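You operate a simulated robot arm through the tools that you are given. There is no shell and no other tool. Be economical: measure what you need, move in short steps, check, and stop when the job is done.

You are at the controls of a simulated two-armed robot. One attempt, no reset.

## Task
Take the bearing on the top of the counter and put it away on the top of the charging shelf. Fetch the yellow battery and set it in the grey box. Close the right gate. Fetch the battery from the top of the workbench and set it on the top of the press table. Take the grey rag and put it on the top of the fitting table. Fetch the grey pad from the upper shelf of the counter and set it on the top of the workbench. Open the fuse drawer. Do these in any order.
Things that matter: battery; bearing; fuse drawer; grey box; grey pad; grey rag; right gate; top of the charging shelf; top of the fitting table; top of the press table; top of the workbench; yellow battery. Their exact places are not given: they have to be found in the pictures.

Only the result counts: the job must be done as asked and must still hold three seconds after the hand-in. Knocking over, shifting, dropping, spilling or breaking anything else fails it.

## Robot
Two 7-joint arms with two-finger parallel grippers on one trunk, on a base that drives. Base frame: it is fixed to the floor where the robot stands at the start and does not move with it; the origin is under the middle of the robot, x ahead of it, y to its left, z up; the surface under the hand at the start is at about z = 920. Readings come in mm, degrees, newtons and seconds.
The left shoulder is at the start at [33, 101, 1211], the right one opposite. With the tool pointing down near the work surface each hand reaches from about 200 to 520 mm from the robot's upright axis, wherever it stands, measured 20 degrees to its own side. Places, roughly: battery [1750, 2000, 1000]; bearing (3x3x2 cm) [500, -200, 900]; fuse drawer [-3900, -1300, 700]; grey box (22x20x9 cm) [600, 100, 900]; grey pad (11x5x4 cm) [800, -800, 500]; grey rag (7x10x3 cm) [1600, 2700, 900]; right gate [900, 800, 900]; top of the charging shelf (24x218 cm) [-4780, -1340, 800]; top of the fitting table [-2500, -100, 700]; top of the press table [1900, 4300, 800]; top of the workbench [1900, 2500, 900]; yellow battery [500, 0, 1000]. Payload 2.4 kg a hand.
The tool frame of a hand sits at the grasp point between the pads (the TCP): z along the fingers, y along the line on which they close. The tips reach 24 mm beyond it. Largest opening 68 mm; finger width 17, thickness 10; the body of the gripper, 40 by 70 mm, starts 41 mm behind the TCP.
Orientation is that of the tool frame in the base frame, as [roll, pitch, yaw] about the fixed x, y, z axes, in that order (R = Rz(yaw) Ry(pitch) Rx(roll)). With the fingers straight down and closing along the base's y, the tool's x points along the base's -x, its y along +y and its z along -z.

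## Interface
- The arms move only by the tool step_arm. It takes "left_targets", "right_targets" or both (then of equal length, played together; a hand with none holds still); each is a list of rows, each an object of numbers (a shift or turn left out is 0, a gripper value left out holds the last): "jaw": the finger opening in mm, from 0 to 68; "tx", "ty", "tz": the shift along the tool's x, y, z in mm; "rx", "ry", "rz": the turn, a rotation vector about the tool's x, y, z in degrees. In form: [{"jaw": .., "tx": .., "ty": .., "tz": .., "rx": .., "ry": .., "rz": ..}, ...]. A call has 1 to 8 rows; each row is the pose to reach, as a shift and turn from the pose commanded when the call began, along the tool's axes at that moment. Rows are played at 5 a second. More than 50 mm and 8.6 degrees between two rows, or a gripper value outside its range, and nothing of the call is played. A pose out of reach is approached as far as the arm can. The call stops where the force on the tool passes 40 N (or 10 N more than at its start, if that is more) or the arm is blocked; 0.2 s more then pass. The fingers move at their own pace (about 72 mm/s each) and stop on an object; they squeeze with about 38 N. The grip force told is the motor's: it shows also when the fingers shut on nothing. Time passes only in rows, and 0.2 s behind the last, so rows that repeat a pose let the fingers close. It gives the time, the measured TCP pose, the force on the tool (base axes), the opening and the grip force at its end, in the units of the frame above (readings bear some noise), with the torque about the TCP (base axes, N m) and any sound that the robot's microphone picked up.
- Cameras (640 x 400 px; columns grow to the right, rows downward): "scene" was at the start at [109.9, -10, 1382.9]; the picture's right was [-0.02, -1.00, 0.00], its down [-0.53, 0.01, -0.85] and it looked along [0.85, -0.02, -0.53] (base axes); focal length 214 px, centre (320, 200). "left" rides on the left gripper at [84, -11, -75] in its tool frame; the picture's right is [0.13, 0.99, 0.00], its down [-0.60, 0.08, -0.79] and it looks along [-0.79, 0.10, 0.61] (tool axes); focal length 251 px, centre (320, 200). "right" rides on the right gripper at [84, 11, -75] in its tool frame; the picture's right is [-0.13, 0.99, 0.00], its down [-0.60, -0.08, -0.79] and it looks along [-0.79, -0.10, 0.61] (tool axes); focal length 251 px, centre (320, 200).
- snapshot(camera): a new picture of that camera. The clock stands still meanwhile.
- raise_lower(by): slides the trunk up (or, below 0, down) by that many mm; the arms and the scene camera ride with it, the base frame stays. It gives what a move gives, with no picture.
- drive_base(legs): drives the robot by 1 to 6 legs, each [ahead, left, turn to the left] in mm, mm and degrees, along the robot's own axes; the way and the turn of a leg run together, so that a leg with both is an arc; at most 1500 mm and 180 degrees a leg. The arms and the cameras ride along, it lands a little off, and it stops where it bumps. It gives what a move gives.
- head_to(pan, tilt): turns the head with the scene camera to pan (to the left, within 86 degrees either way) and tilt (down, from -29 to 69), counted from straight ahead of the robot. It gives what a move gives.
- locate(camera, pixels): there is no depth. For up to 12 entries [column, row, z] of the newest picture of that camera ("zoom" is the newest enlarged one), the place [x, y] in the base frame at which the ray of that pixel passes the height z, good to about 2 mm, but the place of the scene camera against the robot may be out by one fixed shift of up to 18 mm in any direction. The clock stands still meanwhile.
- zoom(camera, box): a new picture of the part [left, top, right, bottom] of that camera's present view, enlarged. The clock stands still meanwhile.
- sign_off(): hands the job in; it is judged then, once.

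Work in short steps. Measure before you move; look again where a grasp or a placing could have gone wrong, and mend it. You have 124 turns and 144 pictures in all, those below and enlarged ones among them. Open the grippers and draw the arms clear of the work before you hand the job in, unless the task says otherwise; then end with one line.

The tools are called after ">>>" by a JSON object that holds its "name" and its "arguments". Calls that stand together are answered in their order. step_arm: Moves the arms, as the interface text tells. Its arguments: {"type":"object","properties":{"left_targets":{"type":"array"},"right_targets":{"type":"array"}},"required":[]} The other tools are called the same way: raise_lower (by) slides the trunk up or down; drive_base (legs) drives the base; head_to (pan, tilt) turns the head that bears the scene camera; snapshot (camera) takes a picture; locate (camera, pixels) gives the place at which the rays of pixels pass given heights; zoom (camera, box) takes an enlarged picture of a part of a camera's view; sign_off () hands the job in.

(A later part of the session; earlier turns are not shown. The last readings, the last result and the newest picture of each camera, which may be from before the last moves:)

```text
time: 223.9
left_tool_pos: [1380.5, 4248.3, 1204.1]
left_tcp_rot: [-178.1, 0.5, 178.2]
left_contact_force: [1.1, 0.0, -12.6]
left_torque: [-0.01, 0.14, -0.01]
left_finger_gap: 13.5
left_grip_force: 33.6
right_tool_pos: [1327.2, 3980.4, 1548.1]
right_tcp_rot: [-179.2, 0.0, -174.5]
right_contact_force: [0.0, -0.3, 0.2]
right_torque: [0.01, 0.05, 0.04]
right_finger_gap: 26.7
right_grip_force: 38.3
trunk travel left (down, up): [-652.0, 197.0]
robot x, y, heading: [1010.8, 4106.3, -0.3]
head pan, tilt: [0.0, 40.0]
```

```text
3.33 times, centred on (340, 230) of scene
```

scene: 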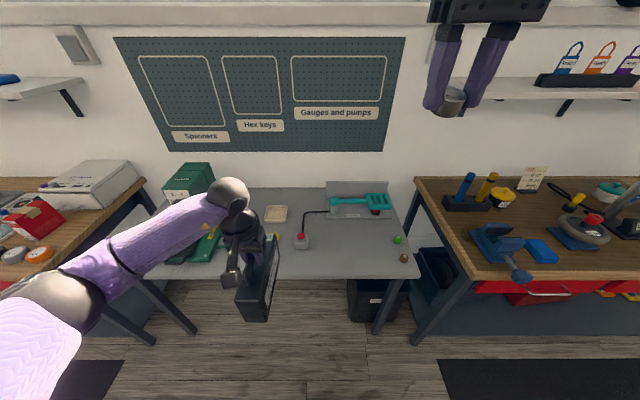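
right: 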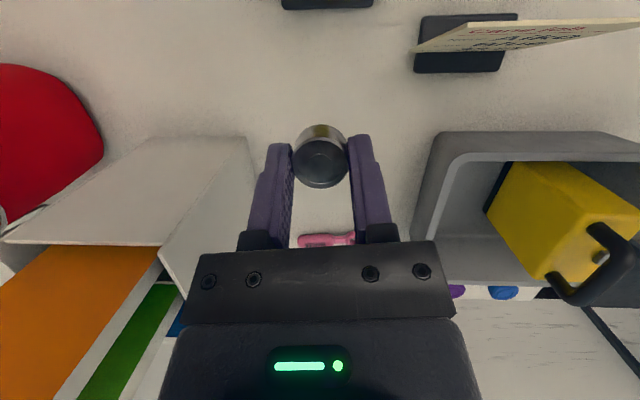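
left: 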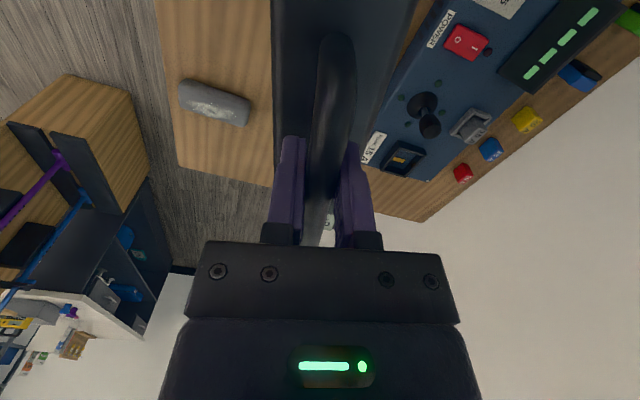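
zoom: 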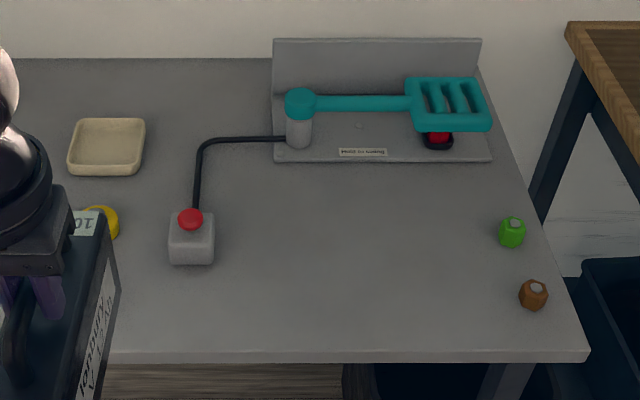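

I'll set it at about (1700,3950). I drive right 300 and ahead 300, extend 25 mm, and lower the trunk.

>>> {"name": "drive_base", "arguments": {"legs": [[0, -305, 0.3], [295, 0, 0]]}}

>>> {"name": "step_arm", "arguments": {"left_targets": [{"tx": -15}, {"tx": -28}]}}

>>> {"name": "raise_lower", "arguments": {"by": -235}}

>>> {"name": "snapshot", "arguments": {"camera": "scene"}}

```text
time: 227.6
left_tool_pos: [1677.5, 3950.4, 1203.4]
left_tcp_rot: [-178.2, 0.4, 178.8]
left_contact_force: [0.2, 0.0, -12.7]
left_torque: [0.02, 0.14, 0.02]
left_finger_gap: 13.7
left_grip_force: 33.4
right_tool_pos: [1627.8, 3681.5, 1548.2]
right_tcp_rot: [-179.2, 0.0, -174.1]
right_contact_force: [-0.2, 0.3, -0.7]
right_torque: [-0.01, 0.03, -0.03]
right_finger_gap: 26.9
right_grip_force: 38.0
trunk travel left (down, up): [-652.0, 197.0]
robot x, y, heading: [1310.3, 3805.6, 0.2]
head pan, tilt: [0.0, 40.0]
```

```text
time: 228.2
left_tool_pos: [1706.0, 3949.7, 1205.8]
left_tcp_rot: [-178.4, 0.4, 178.7]
left_contact_force: [0.2, -0.3, -12.3]
left_torque: [-0.04, 0.13, 0.01]
left_finger_gap: 13.5
left_grip_force: 32.9
right_tool_pos: [1627.6, 3682.6, 1548.4]
right_tcp_rot: [-179.3, -0.1, -174.1]
right_contact_force: [0.1, 0.0, -0.4]
right_torque: [-0.01, -0.02, 0.01]
right_finger_gap: 26.6
right_grip_force: 38.4
trunk travel left (down, up): [-652.0, 197.0]
robot x, y, heading: [1307.7, 3809.1, 0.3]
head pan, tilt: [0.0, 40.0]
```

```text
time: 230.7
left_tool_pos: [1703.7, 3948.5, 969.7]
left_tcp_rot: [-178.2, 0.6, 178.7]
left_contact_force: [0.0, 0.1, -11.9]
left_torque: [0.05, 0.12, 0.03]
left_finger_gap: 13.5
left_grip_force: 34.1
right_tool_pos: [1625.8, 3682.2, 1313.0]
right_tcp_rot: [-179.1, 0.0, -174.0]
right_contact_force: [0.1, -0.1, -0.4]
right_torque: [-0.03, -0.01, 0.03]
right_finger_gap: 27.0
right_grip_force: 38.4
trunk travel left (down, up): [-417.0, 432.0]
robot x, y, heading: [1307.0, 3801.7, -0.2]
head pan, tilt: [0.0, 40.0]
```

```text
30 pictures are left
```

scene: 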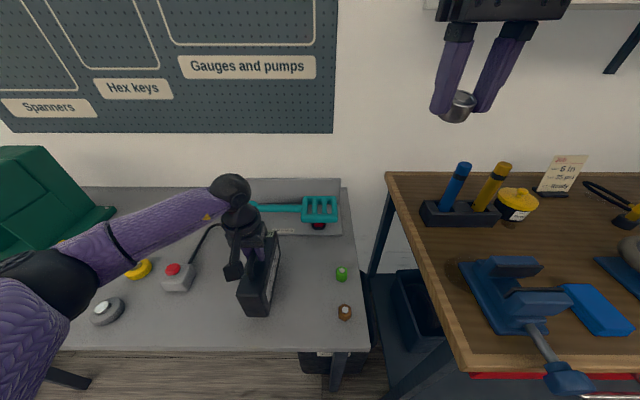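

The battery hangs above clear table space. I lower in steps until contact.

>>> {"name": "raise_lower", "arguments": {"by": -22}}

>>> {"name": "raise_lower", "arguments": {"by": -10}}

>>> {"name": "raise_lower", "arguments": {"by": -8}}

>>> {"name": "raise_lower", "arguments": {"by": -8}}

```text
time: 231.3
left_tool_pos: [1705.3, 3949.2, 948.1]
left_tcp_rot: [-178.4, 0.5, 178.7]
left_contact_force: [-0.5, -0.1, -12.9]
left_torque: [0.02, 0.15, 0.0]
left_finger_gap: 13.6
left_grip_force: 34.2
right_tool_pos: [1625.2, 3681.5, 1291.2]
right_tcp_rot: [-179.2, 0.0, -174.0]
right_contact_force: [-0.1, -0.8, -0.3]
right_torque: [0.01, -0.02, 0.04]
right_finger_gap: 26.6
right_grip_force: 38.6
trunk travel left (down, up): [-395.0, 454.0]
robot x, y, heading: [1309.1, 3805.7, 0.3]
head pan, tilt: [0.0, 40.0]
```

```text
time: 231.9
left_tool_pos: [1704.6, 3949.7, 939.7]
left_tcp_rot: [-178.2, 0.6, 178.7]
left_contact_force: [-1.5, 0.8, 2.7]
left_torque: [-0.07, -0.93, 0.0]
left_finger_gap: 13.8
left_grip_force: 33.7
right_tool_pos: [1626.8, 3681.6, 1281.8]
right_tcp_rot: [-179.2, 0.1, -174.1]
right_contact_force: [0.2, 0.1, 0.2]
right_torque: [-0.01, 0.01, 0.0]
right_finger_gap: 26.7
right_grip_force: 37.8
trunk travel left (down, up): [-385.0, 464.0]
robot x, y, heading: [1307.1, 3806.8, 0.4]
head pan, tilt: [0.0, 40.0]
```

```text
time: 232.5
left_tool_pos: [1704.3, 3949.7, 930.2]
left_tcp_rot: [-178.2, 0.5, 178.7]
left_contact_force: [-0.7, -2.1, -0.1]
left_torque: [0.09, -0.46, -0.01]
left_finger_gap: 14.0
left_grip_force: 28.2
right_tool_pos: [1625.6, 3681.5, 1273.0]
right_tcp_rot: [-179.2, 0.1, -174.1]
right_contact_force: [-0.4, -0.1, -0.7]
right_torque: [-0.01, -0.03, -0.03]
right_finger_gap: 26.6
right_grip_force: 37.9
trunk travel left (down, up): [-377.0, 472.0]
robot x, y, heading: [1308.1, 3804.7, 0.5]
head pan, tilt: [0.0, 40.0]
```

```text
time: 232.9
left_tool_pos: [1705.0, 3949.6, 929.7]
left_tcp_rot: [-178.2, 0.9, 178.7]
left_contact_force: [-7.4, -0.1, 11.7]
left_torque: [0.48, -0.15, -0.07]
left_finger_gap: 13.7
left_grip_force: 33.7
right_tool_pos: [1623.8, 3680.9, 1268.5]
right_tcp_rot: [-179.2, 0.0, -174.1]
right_contact_force: [0.0, 0.8, -0.8]
right_torque: [0.01, -0.02, 0.0]
right_finger_gap: 26.6
right_grip_force: 38.3
trunk travel left (down, up): [-373.0, 476.0]
robot x, y, heading: [1308.7, 3805.5, 0.3]
head pan, tilt: [0.0, 40.0]
stopped: the force on the tool passed its limit at 51 N (the readings are from after the stop); the commanded pose is now the measured one
```

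Landed. I relieve a little, open, and raise the hand.

>>> {"name": "raise_lower", "arguments": {"by": 5}}

>>> {"name": "step_arm", "arguments": {"left_targets": [{"jaw": 50}, {"jaw": 50}, {"jaw": 50, "tz": -30}, {"jaw": 50, "tz": -60}]}}

>>> {"name": "raise_lower", "arguments": {"by": 200}}

>>> {"name": "head_to", "arguments": {"pan": -35, "tilt": 38}}

>>> {"name": "snapshot", "arguments": {"camera": "left"}}

>>> {"name": "snapshot", "arguments": {"camera": "scene"}}

```text
time: 233.4
left_tool_pos: [1705.1, 3950.0, 932.2]
left_tcp_rot: [-178.2, 0.7, 178.9]
left_contact_force: [1.0, -0.1, -12.6]
left_torque: [-0.02, 0.14, -0.01]
left_finger_gap: 13.6
left_grip_force: 33.9
right_tool_pos: [1627.4, 3680.8, 1273.7]
right_tcp_rot: [-179.2, 0.0, -174.0]
right_contact_force: [0.0, 0.1, -1.3]
right_torque: [-0.02, -0.03, 0.03]
right_finger_gap: 26.5
right_grip_force: 37.9
trunk travel left (down, up): [-378.0, 471.0]
robot x, y, heading: [1310.2, 3806.3, 0.0]
head pan, tilt: [0.0, 40.0]
```

```text
time: 234.4
left_tool_pos: [1705.6, 3952.0, 993.2]
left_tcp_rot: [-178.2, 0.7, 178.8]
left_contact_force: [-0.2, -0.1, 0.1]
left_torque: [0.0, 0.0, 0.0]
left_finger_gap: 50.0
left_grip_force: 0.3
right_tool_pos: [1625.3, 3680.3, 1275.0]
right_tcp_rot: [-179.2, 0.0, -174.0]
right_contact_force: [0.9, -1.0, 0.3]
right_torque: [-0.05, 0.01, 0.0]
right_finger_gap: 26.7
right_grip_force: 37.6
trunk travel left (down, up): [-378.0, 471.0]
robot x, y, heading: [1306.5, 3806.4, 0.3]
head pan, tilt: [0.0, 40.0]
```

```text
time: 236.6
left_tool_pos: [1704.2, 3951.9, 1192.4]
left_tcp_rot: [-178.3, 0.7, 178.8]
left_contact_force: [-0.8, -0.2, 0.0]
left_torque: [0.01, -0.01, 0.03]
left_finger_gap: 50.0
left_grip_force: 0.1
right_tool_pos: [1625.6, 3681.7, 1474.1]
right_tcp_rot: [-179.2, 0.0, -174.0]
right_contact_force: [0.4, -0.4, -0.3]
right_torque: [0.0, -0.02, 0.02]
right_finger_gap: 26.8
right_grip_force: 37.4
trunk travel left (down, up): [-578.0, 271.0]
robot x, y, heading: [1307.7, 3806.6, 0.2]
head pan, tilt: [0.0, 40.0]
```

```text
time: 237.6
left_tool_pos: [1704.4, 3952.0, 1192.8]
left_tcp_rot: [-178.1, 0.8, 178.8]
left_contact_force: [0.6, 0.8, 0.3]
left_torque: [0.03, 0.01, 0.01]
left_finger_gap: 50.0
left_grip_force: 0.0
right_tool_pos: [1626.0, 3681.5, 1473.5]
right_tcp_rot: [-179.2, 0.0, -174.1]
right_contact_force: [0.3, -0.9, -0.5]
right_torque: [-0.03, 0.01, -0.01]
right_finger_gap: 26.7
right_grip_force: 37.9
trunk travel left (down, up): [-578.0, 271.0]
robot x, y, heading: [1309.7, 3805.1, 0.3]
head pan, tilt: [-35.0, 38.0]
```

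```text
29 pictures are left
```

left: 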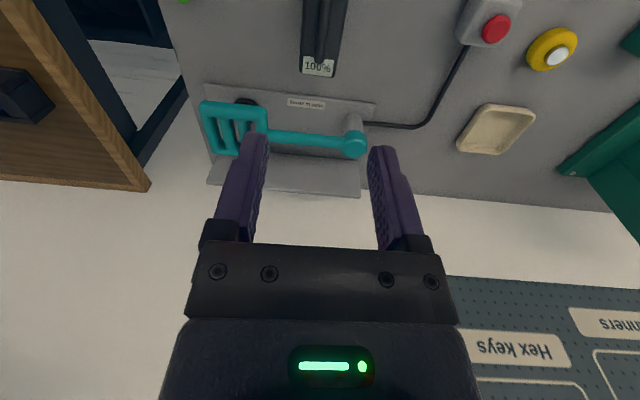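

```text
28 pictures are left
```

scene: 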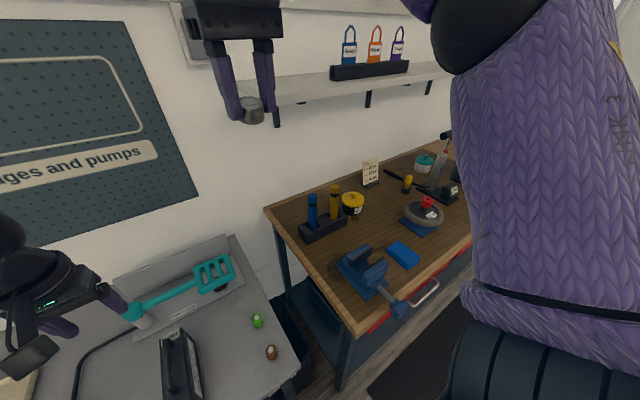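

The battery stands on the press table. Now the grey rag near (1600,2700): I back off, drive right to y≈2650 and look.

>>> {"name": "drive_base", "arguments": {"legs": [[-280, 0, 0], [0, -1150, 0]]}}

>>> {"name": "head_to", "arguments": {"pan": 0, "tilt": 42}}

>>> {"name": "snapshot", "arguments": {"camera": "scene"}}

```text
time: 245.1
left_tool_pos: [1429.1, 2794.9, 1193.8]
left_tcp_rot: [-178.2, 0.8, 178.6]
left_contact_force: [-0.2, -0.5, 0.2]
left_torque: [0.0, 0.0, -0.02]
left_finger_gap: 50.0
left_grip_force: 0.1
right_tool_pos: [1349.5, 2523.4, 1474.7]
right_tcp_rot: [-179.2, 0.0, -174.3]
right_contact_force: [-0.4, 0.1, -0.5]
right_torque: [-0.02, 0.03, -0.02]
right_finger_gap: 26.5
right_grip_force: 38.2
trunk travel left (down, up): [-578.0, 271.0]
robot x, y, heading: [1036.4, 2645.4, 0.1]
head pan, tilt: [-35.0, 38.0]
```

```text
time: 246.1
left_tool_pos: [1430.2, 2794.0, 1192.7]
left_tcp_rot: [-178.3, 0.8, 178.6]
left_contact_force: [0.4, 0.8, 0.3]
left_torque: [0.0, 0.01, 0.0]
left_finger_gap: 50.0
left_grip_force: 0.0
right_tool_pos: [1349.2, 2525.1, 1473.0]
right_tcp_rot: [-179.2, 0.0, -174.3]
right_contact_force: [-0.7, -0.4, -0.1]
right_torque: [0.02, 0.01, 0.01]
right_finger_gap: 26.5
right_grip_force: 38.0
trunk travel left (down, up): [-578.0, 271.0]
robot x, y, heading: [1033.1, 2649.7, 0.0]
head pan, tilt: [0.0, 42.0]
```

```text
27 pictures are left
```

scene: 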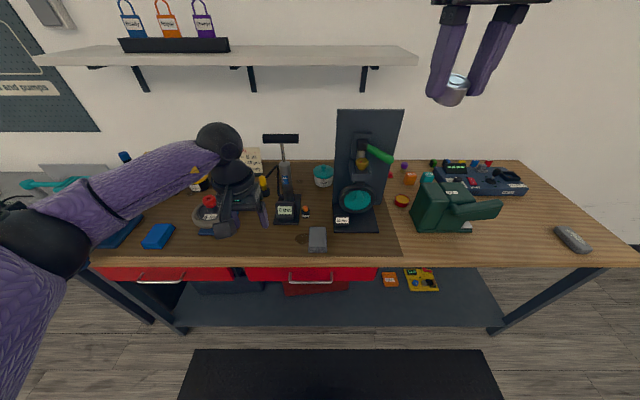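

The grey rag is the small grey block at (317,239) near the front edge. I zoom and locate it.

>>> {"name": "zoom", "arguments": {"camera": "scene", "box": [270, 190, 370, 270]}}

>>> {"name": "locate", "arguments": {"camera": "zoom", "pixels": [[250, 245, 910], [360, 245, 910], [250, 380, 885], [360, 380, 885]]}}

>>> {"name": "locate", "arguments": {"camera": "scene", "pixels": [[309, 228, 910], [326, 228, 910], [309, 252, 885], [326, 252, 885], [317, 258, 885]]}}

```text
5.00 times, centred on (320, 230) of scene
```

zoom: 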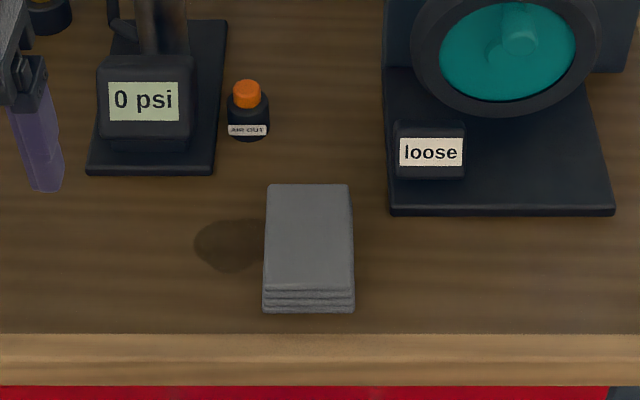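

```text
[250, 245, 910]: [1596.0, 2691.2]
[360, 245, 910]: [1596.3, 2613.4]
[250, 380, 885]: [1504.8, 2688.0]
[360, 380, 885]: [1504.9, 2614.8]
```

```text
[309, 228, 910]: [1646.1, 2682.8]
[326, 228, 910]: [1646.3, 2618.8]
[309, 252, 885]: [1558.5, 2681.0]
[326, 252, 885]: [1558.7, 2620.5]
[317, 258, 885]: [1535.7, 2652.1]
```

The rag is about 62–65 mm wide along y (jaw 68), so alignment must be exact. I drive over it, level the hand, open fully and lower the trunk to hover.

>>> {"name": "drive_base", "arguments": {"legs": [[0, -140, 0], [150, 0, 0]]}}

>>> {"name": "step_arm", "arguments": {"left_targets": [{"jaw": 68, "rx": -1.7, "rz": -1.4}, {"jaw": 68, "rx": -1.7, "rz": -1.4}]}}

>>> {"name": "raise_lower", "arguments": {"by": -150}}

>>> {"name": "snapshot", "arguments": {"camera": "left"}}

```text
time: 248.4
left_tool_pos: [1579.8, 2652.6, 1192.3]
left_tcp_rot: [-178.2, 0.9, 178.5]
left_contact_force: [0.4, -0.5, 0.0]
left_torque: [0.06, 0.0, -0.01]
left_finger_gap: 50.1
left_grip_force: 0.1
right_tool_pos: [1499.2, 2383.0, 1475.0]
right_tcp_rot: [-179.1, 0.1, -174.4]
right_contact_force: [0.2, 0.6, -0.5]
right_torque: [0.02, 0.01, 0.03]
right_finger_gap: 26.7
right_grip_force: 38.5
trunk travel left (down, up): [-578.0, 271.0]
robot x, y, heading: [1182.9, 2508.2, -0.2]
head pan, tilt: [0.0, 42.0]
```

```text
time: 249.0
left_tool_pos: [1578.2, 2652.8, 1193.6]
left_tcp_rot: [-179.7, 0.9, 179.9]
left_contact_force: [0.4, -0.4, 0.2]
left_torque: [0.01, 0.0, -0.01]
left_finger_gap: 68.0
left_grip_force: 0.0
right_tool_pos: [1499.1, 2383.3, 1473.7]
right_tcp_rot: [-179.2, 0.1, -174.4]
right_contact_force: [-0.7, 0.3, -0.3]
right_torque: [0.01, 0.01, -0.03]
right_finger_gap: 26.7
right_grip_force: 38.3
trunk travel left (down, up): [-578.0, 271.0]
robot x, y, heading: [1180.5, 2507.7, -0.1]
head pan, tilt: [0.0, 42.0]
```

```text
time: 250.7
left_tool_pos: [1579.2, 2651.9, 1043.6]
left_tcp_rot: [-179.8, 0.9, 179.9]
left_contact_force: [0.4, -0.2, -0.7]
left_torque: [0.02, 0.0, -0.02]
left_finger_gap: 68.1
left_grip_force: 0.0
right_tool_pos: [1497.7, 2383.0, 1324.5]
right_tcp_rot: [-179.2, 0.1, -174.3]
right_contact_force: [0.2, -0.4, -1.0]
right_torque: [-0.03, -0.02, 0.03]
right_finger_gap: 26.5
right_grip_force: 37.8
trunk travel left (down, up): [-428.0, 421.0]
robot x, y, heading: [1183.4, 2508.9, -0.3]
head pan, tilt: [0.0, 42.0]
```

```text
25 pictures are left
```

left: 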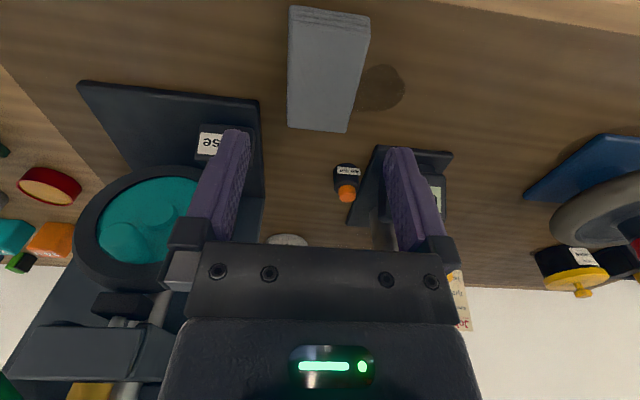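

I locate the rag's top corners.

>>> {"name": "locate", "arguments": {"camera": "left", "pixels": [[288, 127, 912], [347, 132, 912], [290, 30, 912], [369, 38, 912], [289, 80, 912], [358, 85, 912]]}}

```text
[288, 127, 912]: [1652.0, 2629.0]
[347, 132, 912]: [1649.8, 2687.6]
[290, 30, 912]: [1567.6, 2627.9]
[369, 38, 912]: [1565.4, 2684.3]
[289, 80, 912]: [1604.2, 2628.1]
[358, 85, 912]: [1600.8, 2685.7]
```

The rag spans y 2628–2686, x 1560–1651: centre (1605,2657), width 58. I shift onto it and lower with the trunk.

>>> {"name": "step_arm", "arguments": {"left_targets": [{"tx": -13, "ty": 3}, {"tx": -26, "ty": 5}]}}

>>> {"name": "raise_lower", "arguments": {"by": -105}}

>>> {"name": "snapshot", "arguments": {"camera": "left"}}

```text
time: 251.3
left_tool_pos: [1604.6, 2655.4, 1044.3]
left_tcp_rot: [-180.0, 0.7, 179.8]
left_contact_force: [0.1, 0.0, 0.2]
left_torque: [-0.01, -0.02, 0.03]
left_finger_gap: 68.1
left_grip_force: 0.0
right_tool_pos: [1497.2, 2382.7, 1323.2]
right_tcp_rot: [-179.2, 0.0, -174.4]
right_contact_force: [0.2, -0.2, 0.0]
right_torque: [-0.01, -0.01, 0.02]
right_finger_gap: 26.8
right_grip_force: 38.3
trunk travel left (down, up): [-428.0, 421.0]
robot x, y, heading: [1181.0, 2510.4, -0.1]
head pan, tilt: [0.0, 42.0]
```

```text
time: 252.7
left_tool_pos: [1605.5, 2658.0, 938.2]
left_tcp_rot: [-179.9, 0.8, 180.0]
left_contact_force: [0.0, 0.5, -0.5]
left_torque: [-0.01, -0.02, 0.0]
left_finger_gap: 68.4
left_grip_force: 0.0
right_tool_pos: [1498.9, 2383.1, 1220.5]
right_tcp_rot: [-179.2, 0.1, -174.3]
right_contact_force: [1.2, -0.4, -0.4]
right_torque: [-0.03, -0.03, -0.01]
right_finger_gap: 26.8
right_grip_force: 38.3
trunk travel left (down, up): [-323.0, 526.0]
robot x, y, heading: [1183.5, 2507.4, 0.2]
head pan, tilt: [0.0, 42.0]
```

```text
24 pictures are left
```

left: 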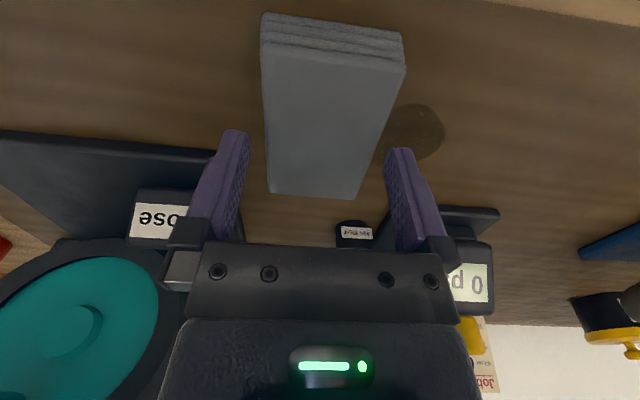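

The rag sits between the open fingers. I lower 28 mm more and close.

>>> {"name": "raise_lower", "arguments": {"by": -27}}

>>> {"name": "step_arm", "arguments": {"left_targets": [{"jaw": 35}, {"jaw": 35}, {"jaw": 35}, {"jaw": 35}]}}

>>> {"name": "raise_lower", "arguments": {"by": 250}}

>>> {"name": "snapshot", "arguments": {"camera": "left"}}

```text
time: 253.4
left_tool_pos: [1603.4, 2657.4, 911.4]
left_tcp_rot: [-179.8, 0.8, 179.8]
left_contact_force: [-0.5, 0.5, -0.1]
left_torque: [0.03, -0.01, 0.02]
left_finger_gap: 68.1
left_grip_force: 0.1
right_tool_pos: [1499.0, 2383.0, 1191.9]
right_tcp_rot: [-179.2, 0.2, -174.4]
right_contact_force: [0.2, -0.8, 0.1]
right_torque: [0.0, 0.03, 0.01]
right_finger_gap: 26.9
right_grip_force: 37.9
trunk travel left (down, up): [-296.0, 553.0]
robot x, y, heading: [1181.2, 2509.6, -0.1]
head pan, tilt: [0.0, 42.0]
```

```text
time: 254.4
left_tool_pos: [1604.6, 2656.3, 910.9]
left_tcp_rot: [-179.9, 0.8, 179.8]
left_contact_force: [0.6, 1.4, 3.6]
left_torque: [0.03, -0.03, 0.05]
left_finger_gap: 64.1
left_grip_force: 37.7
right_tool_pos: [1498.4, 2382.6, 1191.6]
right_tcp_rot: [-179.2, 0.0, -174.3]
right_contact_force: [0.5, 0.0, -1.0]
right_torque: [-0.02, -0.01, -0.03]
right_finger_gap: 26.6
right_grip_force: 37.7
trunk travel left (down, up): [-296.0, 553.0]
robot x, y, heading: [1178.7, 2508.1, -0.2]
head pan, tilt: [0.0, 42.0]
```

```text
time: 257.0
left_tool_pos: [1604.9, 2656.8, 1162.0]
left_tcp_rot: [-179.9, 0.7, 179.9]
left_contact_force: [0.1, -0.6, -0.6]
left_torque: [0.01, 0.01, 0.02]
left_finger_gap: 63.9
left_grip_force: 38.3
right_tool_pos: [1498.1, 2384.0, 1442.1]
right_tcp_rot: [-179.1, 0.0, -174.5]
right_contact_force: [-0.8, 0.6, -1.0]
right_torque: [0.0, -0.01, -0.02]
right_finger_gap: 26.7
right_grip_force: 38.2
trunk travel left (down, up): [-546.0, 303.0]
robot x, y, heading: [1182.6, 2506.5, -0.1]
head pan, tilt: [0.0, 42.0]
```

```text
23 pictures are left
```

left: 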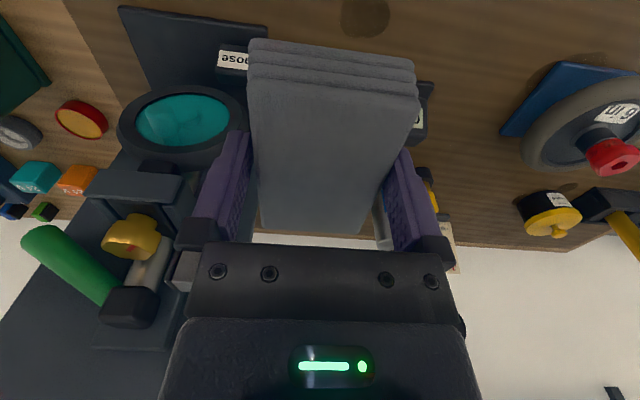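

The rag is held. Both hands are full (rag left, bearing right). I drive back by the known free way: to y≈1570, turn round, go to x≈−200, then to y≈0, and look ahead.

>>> {"name": "drive_base", "arguments": {"legs": [[-140, 0, 0], [0, -940, 0], [0, 0, 180], [1250, 0, 0], [0, 1450, 0]]}}

>>> {"name": "head_to", "arguments": {"pan": 5, "tilt": 18}}

>>> {"name": "snapshot", "arguments": {"camera": "scene"}}

```text
time: 283.1
left_tool_pos: [-451.9, -192.1, 1161.4]
left_tcp_rot: [-179.8, 0.7, 6.9]
left_contact_force: [-0.6, -0.3, -1.1]
left_torque: [0.0, -0.01, 0.0]
left_finger_gap: 63.9
left_grip_force: 37.3
right_tool_pos: [-378.6, 94.7, 1442.7]
right_tcp_rot: [-179.1, 0.0, 12.6]
right_contact_force: [1.1, 0.1, -0.2]
right_torque: [0.03, 0.03, 0.01]
right_finger_gap: 26.7
right_grip_force: 38.1
trunk travel left (down, up): [-546.0, 303.0]
robot x, y, heading: [-46.3, 11.9, -173.1]
head pan, tilt: [0.0, 42.0]
```

```text
time: 284.0
left_tool_pos: [-451.6, -191.4, 1163.0]
left_tcp_rot: [-179.8, 0.9, 6.8]
left_contact_force: [-0.2, 0.6, 0.2]
left_torque: [-0.06, -0.03, -0.03]
left_finger_gap: 64.1
left_grip_force: 38.1
right_tool_pos: [-379.4, 95.4, 1443.9]
right_tcp_rot: [-179.2, 0.0, 12.6]
right_contact_force: [0.4, 0.2, -0.9]
right_torque: [0.0, 0.0, -0.01]
right_finger_gap: 26.8
right_grip_force: 38.1
trunk travel left (down, up): [-546.0, 303.0]
robot x, y, heading: [-47.5, 10.0, -173.0]
head pan, tilt: [5.0, 18.0]
```

```text
22 pictures are left
```

scene: 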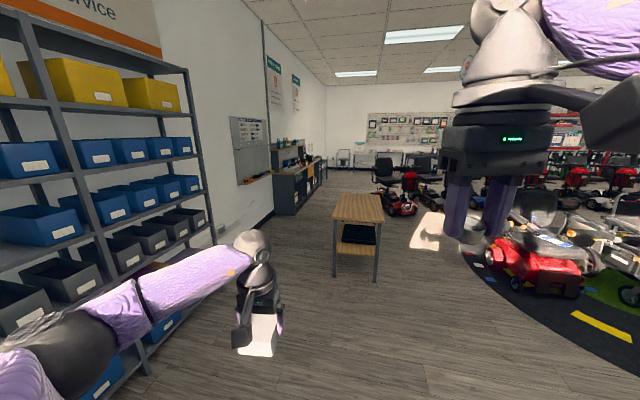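

The wooden table at (357,205) must be the fitting table. I locate its top.

>>> {"name": "locate", "arguments": {"camera": "scene", "pixels": [[332, 221, 700], [384, 222, 700], [340, 193, 700], [380, 195, 700], [357, 207, 700], [275, 214, 0], [350, 278, 0]]}}

>>> {"name": "zoom", "arguments": {"camera": "scene", "box": [220, 110, 420, 260]}}

```text
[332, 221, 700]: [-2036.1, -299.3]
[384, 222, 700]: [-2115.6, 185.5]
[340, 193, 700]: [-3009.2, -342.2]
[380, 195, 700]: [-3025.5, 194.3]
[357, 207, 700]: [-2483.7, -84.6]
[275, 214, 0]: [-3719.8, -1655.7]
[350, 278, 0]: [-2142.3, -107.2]
```

```text
2.67 times, centred on (320, 185) of scene
```

zoom: 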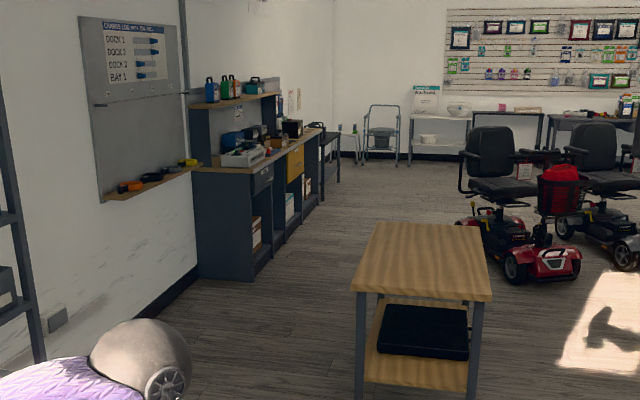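

The table top is empty: x −2040…−3010, y −310…190, z≈700. I turn straight and drive up to it.

>>> {"name": "drive_base", "arguments": {"legs": [[0, 0, -7], [1450, -60, 0], [260, 0, 0]]}}

>>> {"name": "raise_lower", "arguments": {"by": -370}}

>>> {"name": "head_to", "arguments": {"pan": 15, "tilt": 45}}

>>> {"name": "snapshot", "arguments": {"camera": "scene"}}

```text
time: 293.1
left_tool_pos: [-2157.7, -62.3, 1162.2]
left_tcp_rot: [-179.8, 0.9, -0.8]
left_contact_force: [-0.3, 0.4, 0.3]
left_torque: [-0.04, -0.03, 0.02]
left_finger_gap: 64.2
left_grip_force: 38.0
right_tool_pos: [-2047.7, 212.1, 1441.1]
right_tcp_rot: [-179.3, 0.0, 5.1]
right_contact_force: [-0.3, 0.0, -0.9]
right_torque: [0.0, -0.04, 0.02]
right_finger_gap: 26.6
right_grip_force: 38.1
trunk travel left (down, up): [-546.0, 303.0]
robot x, y, heading: [-1733.3, 82.2, 179.3]
head pan, tilt: [5.0, 18.0]
```

```text
time: 296.7
left_tool_pos: [-2155.5, -61.0, 792.0]
left_tcp_rot: [-179.8, 0.8, -0.7]
left_contact_force: [0.3, -0.1, -0.8]
left_torque: [0.0, 0.02, 0.04]
left_finger_gap: 64.0
left_grip_force: 37.9
right_tool_pos: [-2046.2, 211.4, 1071.6]
right_tcp_rot: [-179.3, 0.1, 5.1]
right_contact_force: [0.1, -0.4, -0.2]
right_torque: [0.03, 0.01, 0.02]
right_finger_gap: 26.3
right_grip_force: 37.6
trunk travel left (down, up): [-176.0, 673.0]
robot x, y, heading: [-1732.6, 81.9, 179.4]
head pan, tilt: [5.0, 18.0]
```

```text
time: 297.6
left_tool_pos: [-2155.9, -61.8, 792.2]
left_tcp_rot: [-179.8, 0.8, -0.7]
left_contact_force: [0.1, -0.5, -0.3]
left_torque: [0.01, 0.01, -0.01]
left_finger_gap: 64.1
left_grip_force: 38.3
right_tool_pos: [-2047.1, 211.3, 1072.9]
right_tcp_rot: [-179.2, -0.1, 5.1]
right_contact_force: [-0.5, -0.4, -1.0]
right_torque: [0.01, 0.06, -0.01]
right_finger_gap: 26.7
right_grip_force: 37.8
trunk travel left (down, up): [-176.0, 673.0]
robot x, y, heading: [-1727.4, 80.8, 179.3]
head pan, tilt: [15.0, 45.0]
```

```text
20 pictures are left
```

scene: 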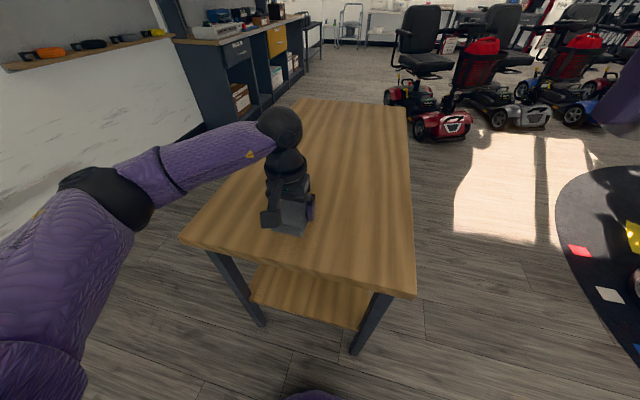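

The rag is over the table; I move 45 mm further in and lower in steps.

>>> {"name": "drive_base", "arguments": {"legs": [[45, 0, 0]]}}

>>> {"name": "raise_lower", "arguments": {"by": -48}}

>>> {"name": "raise_lower", "arguments": {"by": -8}}

>>> {"name": "raise_lower", "arguments": {"by": -6}}

>>> {"name": "raise_lower", "arguments": {"by": -6}}

```text
time: 298.5
left_tool_pos: [-2202.0, -60.2, 792.5]
left_tcp_rot: [-179.8, 0.7, -0.8]
left_contact_force: [0.8, 0.8, -0.5]
left_torque: [-0.01, 0.02, 0.0]
left_finger_gap: 64.2
left_grip_force: 37.9
right_tool_pos: [-2093.1, 212.4, 1071.4]
right_tcp_rot: [-179.2, 0.0, 5.0]
right_contact_force: [0.7, 0.3, -0.8]
right_torque: [0.01, -0.02, -0.03]
right_finger_gap: 26.6
right_grip_force: 37.8
trunk travel left (down, up): [-176.0, 673.0]
robot x, y, heading: [-1774.1, 84.5, 179.4]
head pan, tilt: [15.0, 45.0]
```

```text
time: 299.3
left_tool_pos: [-2202.0, -59.1, 751.6]
left_tcp_rot: [-179.7, 1.1, -0.8]
left_contact_force: [5.1, 0.1, 16.5]
left_torque: [-0.29, -0.51, 0.06]
left_finger_gap: 64.0
left_grip_force: 37.9
right_tool_pos: [-2093.5, 212.8, 1027.9]
right_tcp_rot: [-179.2, -0.1, 5.1]
right_contact_force: [-1.2, -0.9, -0.6]
right_torque: [0.0, -0.01, -0.02]
right_finger_gap: 26.9
right_grip_force: 38.5
trunk travel left (down, up): [-134.0, 716.0]
robot x, y, heading: [-1774.0, 82.6, 179.5]
head pan, tilt: [15.0, 45.0]
stopped: the force on the tool passed its limit at 48 N (the readings are from after the stop); the commanded pose is now the measured one
```

```text
time: 299.6
left_tool_pos: [-2202.7, -60.7, 752.1]
left_tcp_rot: [-179.6, 1.4, -0.8]
left_contact_force: [5.7, 0.4, 17.7]
left_torque: [-0.29, -0.49, 0.03]
left_finger_gap: 64.2
left_grip_force: 38.0
right_tool_pos: [-2092.3, 212.4, 1025.7]
right_tcp_rot: [-179.2, -0.2, 5.0]
right_contact_force: [0.3, -0.3, -0.8]
right_torque: [0.01, -0.02, 0.02]
right_finger_gap: 26.8
right_grip_force: 37.7
trunk travel left (down, up): [-131.0, 718.0]
robot x, y, heading: [-1777.8, 82.8, 179.6]
head pan, tilt: [15.0, 45.0]
stopped: the force on the tool passed its limit at 48 N (the readings are from after the stop); the commanded pose is now the measured one
```

```text
time: 300.0
left_tool_pos: [-2204.0, -60.5, 751.3]
left_tcp_rot: [-179.5, 1.7, -0.8]
left_contact_force: [6.3, 0.1, 20.0]
left_torque: [-0.27, -0.49, 0.0]
left_finger_gap: 64.3
left_grip_force: 37.8
right_tool_pos: [-2093.7, 212.8, 1023.2]
right_tcp_rot: [-179.2, -0.3, 5.1]
right_contact_force: [0.7, -0.2, 0.3]
right_torque: [0.03, -0.01, 0.01]
right_finger_gap: 26.8
right_grip_force: 38.4
trunk travel left (down, up): [-129.0, 720.0]
robot x, y, heading: [-1775.1, 83.3, 179.5]
head pan, tilt: [15.0, 45.0]
stopped: the force on the tool passed its limit at 47 N (the readings are from after the stop); the commanded pose is now the measured one
```

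```text
time: 300.4
left_tool_pos: [-2204.6, -61.1, 751.9]
left_tcp_rot: [-179.4, 2.0, -0.8]
left_contact_force: [7.8, 0.3, 19.8]
left_torque: [-0.29, -0.52, 0.03]
left_finger_gap: 64.2
left_grip_force: 38.2
right_tool_pos: [-2094.1, 213.2, 1020.8]
right_tcp_rot: [-179.0, -0.3, 5.1]
right_contact_force: [-0.5, -0.1, -0.7]
right_torque: [0.0, 0.02, -0.01]
right_finger_gap: 26.9
right_grip_force: 38.4
trunk travel left (down, up): [-127.0, 722.0]
robot x, y, heading: [-1780.4, 79.4, 179.6]
head pan, tilt: [15.0, 45.0]
stopped: the force on the tool passed its limit at 47 N (the readings are from after the stop); the commanded pose is now the measured one
```

It rests on the table (top ≈ 722). I relieve, open and raise.

>>> {"name": "raise_lower", "arguments": {"by": 6}}

>>> {"name": "step_arm", "arguments": {"left_targets": [{"jaw": 68}, {"jaw": 68}, {"jaw": 68, "tz": -45}, {"jaw": 68, "tz": -90}]}}

>>> {"name": "raise_lower", "arguments": {"by": 250}}

>>> {"name": "drive_base", "arguments": {"legs": [[-250, 0, 0]]}}

>>> {"name": "head_to", "arguments": {"pan": 30, "tilt": 28}}

>>> {"name": "snapshot", "arguments": {"camera": "scene"}}

```text
time: 300.9
left_tool_pos: [-2205.5, -60.8, 754.4]
left_tcp_rot: [-179.5, 1.8, -0.7]
left_contact_force: [-0.2, -0.3, -0.7]
left_torque: [0.01, 0.01, 0.0]
left_finger_gap: 63.9
left_grip_force: 38.1
right_tool_pos: [-2096.4, 212.9, 1026.6]
right_tcp_rot: [-179.0, -0.4, 5.1]
right_contact_force: [0.5, 0.4, 0.0]
right_torque: [-0.02, -0.02, 0.03]
right_finger_gap: 26.5
right_grip_force: 37.4
trunk travel left (down, up): [-133.0, 716.0]
robot x, y, heading: [-1776.5, 82.0, 179.5]
head pan, tilt: [15.0, 45.0]
```

```text
time: 301.9
left_tool_pos: [-2203.8, -63.1, 845.5]
left_tcp_rot: [-179.4, 1.8, -0.8]
left_contact_force: [0.2, -1.0, 0.2]
left_torque: [0.03, 0.01, -0.01]
left_finger_gap: 67.9
left_grip_force: 0.1
right_tool_pos: [-2094.9, 212.7, 1027.3]
right_tcp_rot: [-179.1, -0.4, 5.1]
right_contact_force: [0.0, 0.8, -1.0]
right_torque: [-0.04, -0.02, -0.02]
right_finger_gap: 26.5
right_grip_force: 38.0
trunk travel left (down, up): [-133.0, 716.0]
robot x, y, heading: [-1777.0, 82.6, 179.4]
head pan, tilt: [15.0, 45.0]
```

```text
time: 304.5
left_tool_pos: [-2202.7, -62.2, 1094.4]
left_tcp_rot: [-179.6, 1.8, -0.8]
left_contact_force: [0.4, 0.2, -0.3]
left_torque: [-0.01, 0.01, 0.01]
left_finger_gap: 68.3
left_grip_force: 0.1
right_tool_pos: [-2095.8, 213.1, 1275.9]
right_tcp_rot: [-179.1, -0.3, 5.1]
right_contact_force: [-0.2, 0.3, -0.2]
right_torque: [-0.02, 0.0, 0.0]
right_finger_gap: 27.0
right_grip_force: 38.4
trunk travel left (down, up): [-383.0, 466.0]
robot x, y, heading: [-1778.1, 82.7, 179.5]
head pan, tilt: [15.0, 45.0]
```

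```text
time: 306.3
left_tool_pos: [-1950.8, -62.4, 1095.9]
left_tcp_rot: [-179.4, 1.9, -1.1]
left_contact_force: [-0.1, -0.4, -0.1]
left_torque: [0.0, 0.01, 0.02]
left_finger_gap: 68.0
left_grip_force: 0.0
right_tool_pos: [-1842.1, 210.1, 1275.9]
right_tcp_rot: [-179.2, -0.4, 4.8]
right_contact_force: [0.0, 0.0, -0.3]
right_torque: [-0.01, 0.01, 0.04]
right_finger_gap: 26.3
right_grip_force: 38.1
trunk travel left (down, up): [-383.0, 466.0]
robot x, y, heading: [-1525.5, 82.8, 178.7]
head pan, tilt: [15.0, 45.0]
```

```text
time: 307.1
left_tool_pos: [-1951.4, -63.3, 1096.2]
left_tcp_rot: [-179.4, 1.7, -1.0]
left_contact_force: [-0.2, 0.6, -0.4]
left_torque: [-0.05, 0.03, 0.03]
left_finger_gap: 68.2
left_grip_force: 0.1
right_tool_pos: [-1842.1, 209.6, 1276.1]
right_tcp_rot: [-179.2, -0.4, 4.8]
right_contact_force: [0.1, 0.2, -1.0]
right_torque: [0.01, 0.01, 0.0]
right_finger_gap: 26.9
right_grip_force: 37.9
trunk travel left (down, up): [-383.0, 466.0]
robot x, y, heading: [-1523.2, 81.2, 179.0]
head pan, tilt: [30.0, 28.0]
```

```text
19 pictures are left
```

scene: 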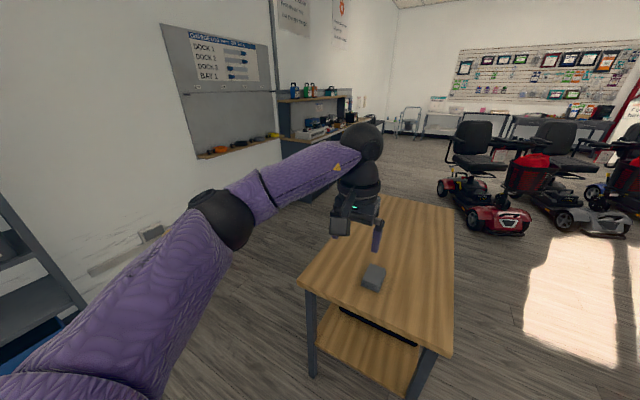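

The rag lies on the fitting table. I drive around the table along the wall side to the cabinet, then turn to face it.

>>> {"name": "drive_base", "arguments": {"legs": [[0, 780, 1], [1400, 0, 0], [850, 0, 0], [0, 0, 90]]}}

>>> {"name": "head_to", "arguments": {"pan": 0, "tilt": 32}}

>>> {"name": "snapshot", "arguments": {"camera": "scene"}}

```text
time: 325.8
left_tool_pos: [-3572.2, -1177.9, 1096.3]
left_tcp_rot: [-179.4, 1.8, 93.4]
left_contact_force: [0.6, 0.8, 0.0]
left_torque: [0.01, -0.02, 0.0]
left_finger_gap: 68.1
left_grip_force: 0.1
right_tool_pos: [-3853.3, -1090.6, 1276.0]
right_tcp_rot: [-179.2, -0.4, 99.3]
right_contact_force: [0.8, 0.2, -0.9]
right_torque: [0.0, 0.03, 0.03]
right_finger_gap: 26.5
right_grip_force: 37.3
trunk travel left (down, up): [-383.0, 466.0]
robot x, y, heading: [-3748.4, -759.5, -86.7]
head pan, tilt: [30.0, 28.0]
```

```text
time: 326.7
left_tool_pos: [-3572.8, -1178.2, 1096.6]
left_tcp_rot: [-179.4, 1.8, 93.4]
left_contact_force: [0.1, 0.2, 0.7]
left_torque: [0.02, 0.04, 0.01]
left_finger_gap: 68.0
left_grip_force: 0.1
right_tool_pos: [-3854.0, -1091.4, 1277.3]
right_tcp_rot: [-179.1, -0.3, 99.2]
right_contact_force: [-0.7, -0.7, 0.3]
right_torque: [-0.04, -0.04, 0.03]
right_finger_gap: 26.5
right_grip_force: 38.3
trunk travel left (down, up): [-383.0, 466.0]
robot x, y, heading: [-3746.9, -767.1, -86.4]
head pan, tilt: [0.0, 32.0]
```

```text
18 pictures are left
```

scene: 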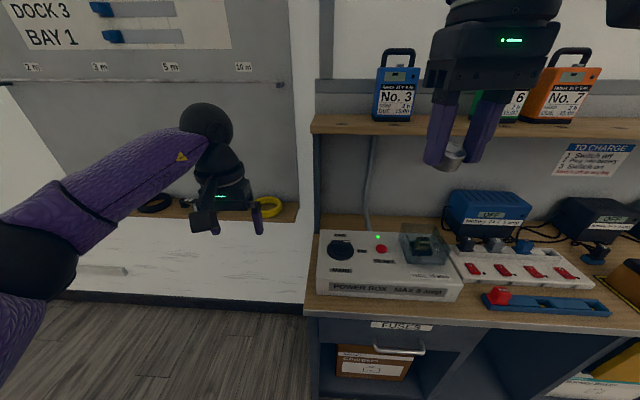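

The "FUSES" drawer handle is at (400,350), and the counter (charging shelf top) is above it. I locate the edge, free spots and the handle.

>>> {"name": "locate", "arguments": {"camera": "scene", "pixels": [[320, 312, 800], [470, 318, 800], [466, 305, 800], [460, 297, 800], [482, 297, 800], [330, 297, 800], [400, 350, 720], [400, 350, 680], [376, 347, 700], [425, 352, 700], [540, 318, 800]]}}

>>> {"name": "zoom", "arguments": {"camera": "scene", "box": [300, 210, 640, 400]}}

```text
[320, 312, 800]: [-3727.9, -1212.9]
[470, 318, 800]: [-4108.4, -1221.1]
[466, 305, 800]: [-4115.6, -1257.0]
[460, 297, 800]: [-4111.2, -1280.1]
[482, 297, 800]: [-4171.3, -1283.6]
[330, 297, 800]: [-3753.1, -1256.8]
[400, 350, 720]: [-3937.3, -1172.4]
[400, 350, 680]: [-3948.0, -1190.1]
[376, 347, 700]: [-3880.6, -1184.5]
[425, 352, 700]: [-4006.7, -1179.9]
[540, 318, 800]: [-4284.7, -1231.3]
```

```text
1.88 times, centred on (470, 305) of scene
```

zoom: 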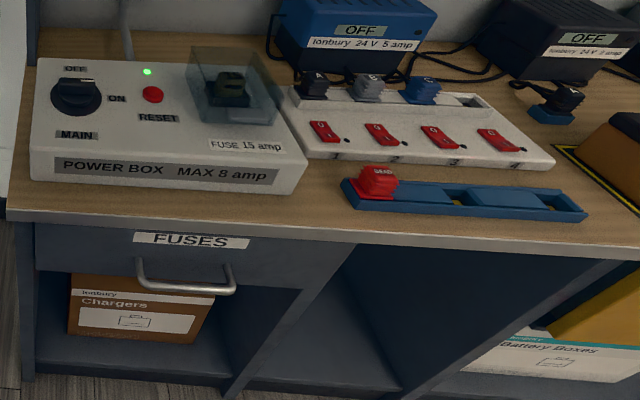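

Left hand for the drawer: I align the robot so the left hand faces the handle (x≈−3940), back off a little and lower, then look with the left camera.

>>> {"name": "drive_base", "arguments": {"legs": [[0, 0, -3.5], [-110, 0, 0], [0, -350, 0]]}}

>>> {"name": "raise_lower", "arguments": {"by": -230}}

>>> {"name": "snapshot", "arguments": {"camera": "left"}}

```text
time: 330.2
left_tool_pos: [-3955.2, -1077.0, 1095.3]
left_tcp_rot: [-179.6, 1.9, 89.9]
left_contact_force: [0.1, 0.2, 0.6]
left_torque: [-0.01, 0.01, 0.0]
left_finger_gap: 68.2
left_grip_force: 0.0
right_tool_pos: [-4229.4, -972.3, 1276.8]
right_tcp_rot: [-179.3, -0.5, 95.7]
right_contact_force: [0.1, -0.1, -0.7]
right_torque: [0.03, 0.0, 0.01]
right_finger_gap: 26.8
right_grip_force: 37.8
trunk travel left (down, up): [-383.0, 466.0]
robot x, y, heading: [-4106.5, -651.7, -90.2]
head pan, tilt: [0.0, 32.0]
```

```text
time: 332.7
left_tool_pos: [-3953.8, -1076.0, 865.8]
left_tcp_rot: [-179.4, 2.0, 89.9]
left_contact_force: [-0.5, -0.7, -0.2]
left_torque: [-0.02, 0.03, 0.03]
left_finger_gap: 68.1
left_grip_force: 0.1
right_tool_pos: [-4230.6, -972.0, 1046.9]
right_tcp_rot: [-179.0, -0.4, 95.7]
right_contact_force: [0.1, -0.1, -0.1]
right_torque: [-0.02, -0.01, 0.0]
right_finger_gap: 26.7
right_grip_force: 38.4
trunk travel left (down, up): [-153.0, 696.0]
robot x, y, heading: [-4105.3, -652.5, -89.9]
head pan, tilt: [0.0, 32.0]
```

```text
16 pictures are left
```

left: 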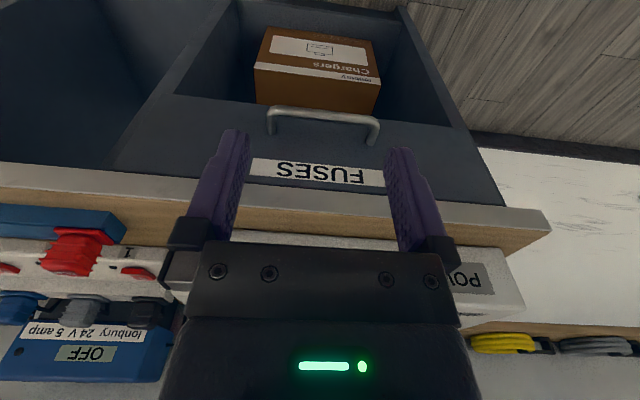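

I locate the handle bar (325,114) and its posts in this view at several heights.

>>> {"name": "locate", "arguments": {"camera": "left", "pixels": [[325, 114, 740], [325, 114, 720], [325, 114, 700], [272, 133, 720], [372, 142, 720], [325, 190, 800], [325, 212, 800], [325, 105, 720], [325, 114, 680]]}}

```text
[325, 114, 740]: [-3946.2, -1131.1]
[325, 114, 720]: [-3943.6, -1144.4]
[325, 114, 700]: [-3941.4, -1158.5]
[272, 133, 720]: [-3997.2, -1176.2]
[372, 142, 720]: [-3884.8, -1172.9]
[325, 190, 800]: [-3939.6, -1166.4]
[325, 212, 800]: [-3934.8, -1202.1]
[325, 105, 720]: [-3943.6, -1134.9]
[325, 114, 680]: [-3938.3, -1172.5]
```

To triangulate I lower the trunk by 130 mm, staying in front of the drawer, and take a second view.

>>> {"name": "raise_lower", "arguments": {"by": -125}}

>>> {"name": "snapshot", "arguments": {"camera": "left"}}

```text
time: 334.2
left_tool_pos: [-3955.0, -1077.4, 740.6]
left_tcp_rot: [-179.4, 1.8, 89.9]
left_contact_force: [0.6, 0.0, -0.1]
left_torque: [0.01, 0.0, -0.02]
left_finger_gap: 67.9
left_grip_force: 0.0
right_tool_pos: [-4230.2, -971.5, 922.5]
right_tcp_rot: [-179.1, -0.4, 95.7]
right_contact_force: [0.5, -0.2, -0.2]
right_torque: [0.0, 0.01, -0.02]
right_finger_gap: 26.5
right_grip_force: 38.3
trunk travel left (down, up): [-28.0, 821.0]
robot x, y, heading: [-4105.0, -653.9, -90.1]
head pan, tilt: [0.0, 32.0]
```

```text
15 pictures are left
```

left: 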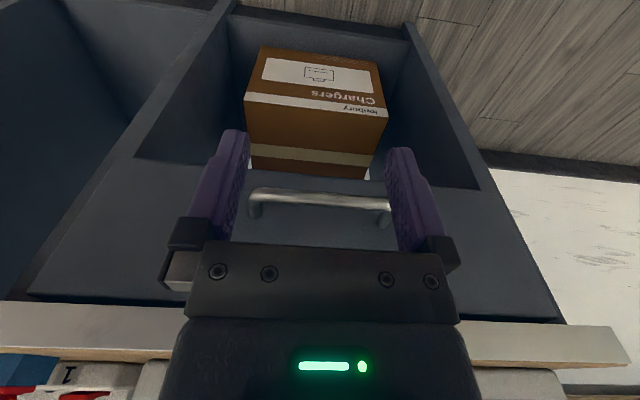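

I locate the bar (320,197) from here to intersect with the earlier ray.

>>> {"name": "locate", "arguments": {"camera": "left", "pixels": [[320, 197, 720], [320, 197, 700], [320, 197, 690], [320, 197, 680], [320, 197, 660], [256, 210, 700], [386, 218, 700], [320, 240, 700]]}}

```text
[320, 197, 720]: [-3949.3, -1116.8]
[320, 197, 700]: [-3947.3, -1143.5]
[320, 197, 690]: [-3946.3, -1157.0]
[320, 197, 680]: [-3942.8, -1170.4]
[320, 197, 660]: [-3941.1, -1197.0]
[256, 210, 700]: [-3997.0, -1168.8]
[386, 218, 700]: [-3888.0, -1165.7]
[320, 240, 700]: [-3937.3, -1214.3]
```

The bar is at about (−3943,−1175,676), standing ~30 mm off the drawer front. I drive 65 mm closer, close the fingers, pitch 18° and move above the gap behind the bar.

>>> {"name": "drive_base", "arguments": {"legs": [[65, 0, 0]]}}

>>> {"name": "step_arm", "arguments": {"left_targets": [{"jaw": 0, "ry": -6, "ty": 5}, {"jaw": 0, "ry": -12, "ty": 10, "tx": -5}, {"jaw": 0, "ry": -18, "ty": 12, "tx": -12}, {"jaw": 0, "ry": -18, "ty": 12, "tx": -12}]}}

```text
time: 335.2
left_tool_pos: [-3955.1, -1143.3, 740.9]
left_tcp_rot: [-179.4, 1.7, 89.8]
left_contact_force: [-1.3, -0.5, 0.0]
left_torque: [-0.02, -0.01, -0.05]
left_finger_gap: 68.1
left_grip_force: 0.0
right_tool_pos: [-4229.4, -1037.6, 922.3]
right_tcp_rot: [-179.1, -0.3, 95.6]
right_contact_force: [0.0, 0.5, 0.3]
right_torque: [-0.04, -0.02, 0.01]
right_finger_gap: 26.7
right_grip_force: 38.3
trunk travel left (down, up): [-28.0, 821.0]
robot x, y, heading: [-4107.4, -717.2, -90.2]
head pan, tilt: [0.0, 32.0]
```

```text
time: 336.2
left_tool_pos: [-3942.2, -1155.1, 740.9]
left_tcp_rot: [-179.4, 19.9, 90.0]
left_contact_force: [0.2, -0.5, 0.8]
left_torque: [-0.03, 0.0, -0.03]
left_finger_gap: 0.3
left_grip_force: 23.8
right_tool_pos: [-4229.5, -1036.8, 922.4]
right_tcp_rot: [-179.1, -0.5, 95.7]
right_contact_force: [0.0, -0.7, -0.8]
right_torque: [0.01, -0.01, 0.03]
right_finger_gap: 26.8
right_grip_force: 37.8
trunk travel left (down, up): [-28.0, 821.0]
robot x, y, heading: [-4104.8, -718.7, -90.3]
head pan, tilt: [0.0, 32.0]
```

I move 37 mm forward then 56 mm down, so the fingertip drops behind the bar.

>>> {"name": "step_arm", "arguments": {"left_targets": [{"tx": -34.8, "tz": 12.6}, {"tx": -25, "tz": 39}, {"tx": -15.7, "tz": 65.2}]}}

>>> {"name": "snapshot", "arguments": {"camera": "left"}}

```text
time: 336.6
left_tool_pos: [-3941.8, -1179.7, 741.3]
left_tcp_rot: [-179.6, 19.3, 89.9]
left_contact_force: [-0.2, 18.2, 5.4]
left_torque: [-1.06, -0.03, 0.29]
left_finger_gap: 0.0
left_grip_force: 23.6
right_tool_pos: [-4229.4, -1035.6, 922.2]
right_tcp_rot: [-179.2, -0.4, 95.7]
right_contact_force: [-0.4, 0.6, -0.6]
right_torque: [0.0, -0.02, 0.0]
right_finger_gap: 26.7
right_grip_force: 38.2
trunk travel left (down, up): [-28.0, 821.0]
robot x, y, heading: [-4101.8, -718.7, -89.6]
head pan, tilt: [0.0, 32.0]
stopped in row 2 (left hand): the force on the tool passed its limit at 92 N (the readings are from after the stop); the commanded pose is now the measured one
```

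```text
14 pictures are left
```

left: 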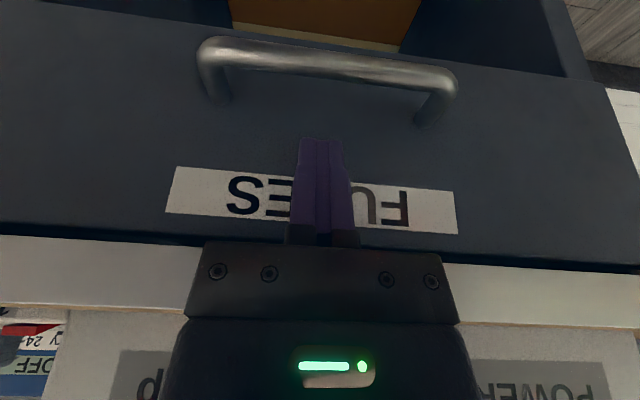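

The tip touched the drawer face, at about y −1197. I re-measure the bar and the post bases from this close view.

>>> {"name": "locate", "arguments": {"camera": "left", "pixels": [[325, 62, 676], [325, 62, 686], [325, 62, 666], [222, 98, 676], [427, 122, 676], [222, 98, 686], [427, 122, 686], [325, 48, 676], [325, 75, 676]]}}

```text
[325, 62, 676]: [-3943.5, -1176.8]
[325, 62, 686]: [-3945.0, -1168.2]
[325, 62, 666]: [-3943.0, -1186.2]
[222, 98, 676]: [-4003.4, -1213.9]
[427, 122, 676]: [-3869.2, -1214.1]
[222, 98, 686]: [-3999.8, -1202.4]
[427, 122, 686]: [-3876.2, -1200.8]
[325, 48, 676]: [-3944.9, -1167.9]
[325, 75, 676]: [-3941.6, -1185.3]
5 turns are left
```

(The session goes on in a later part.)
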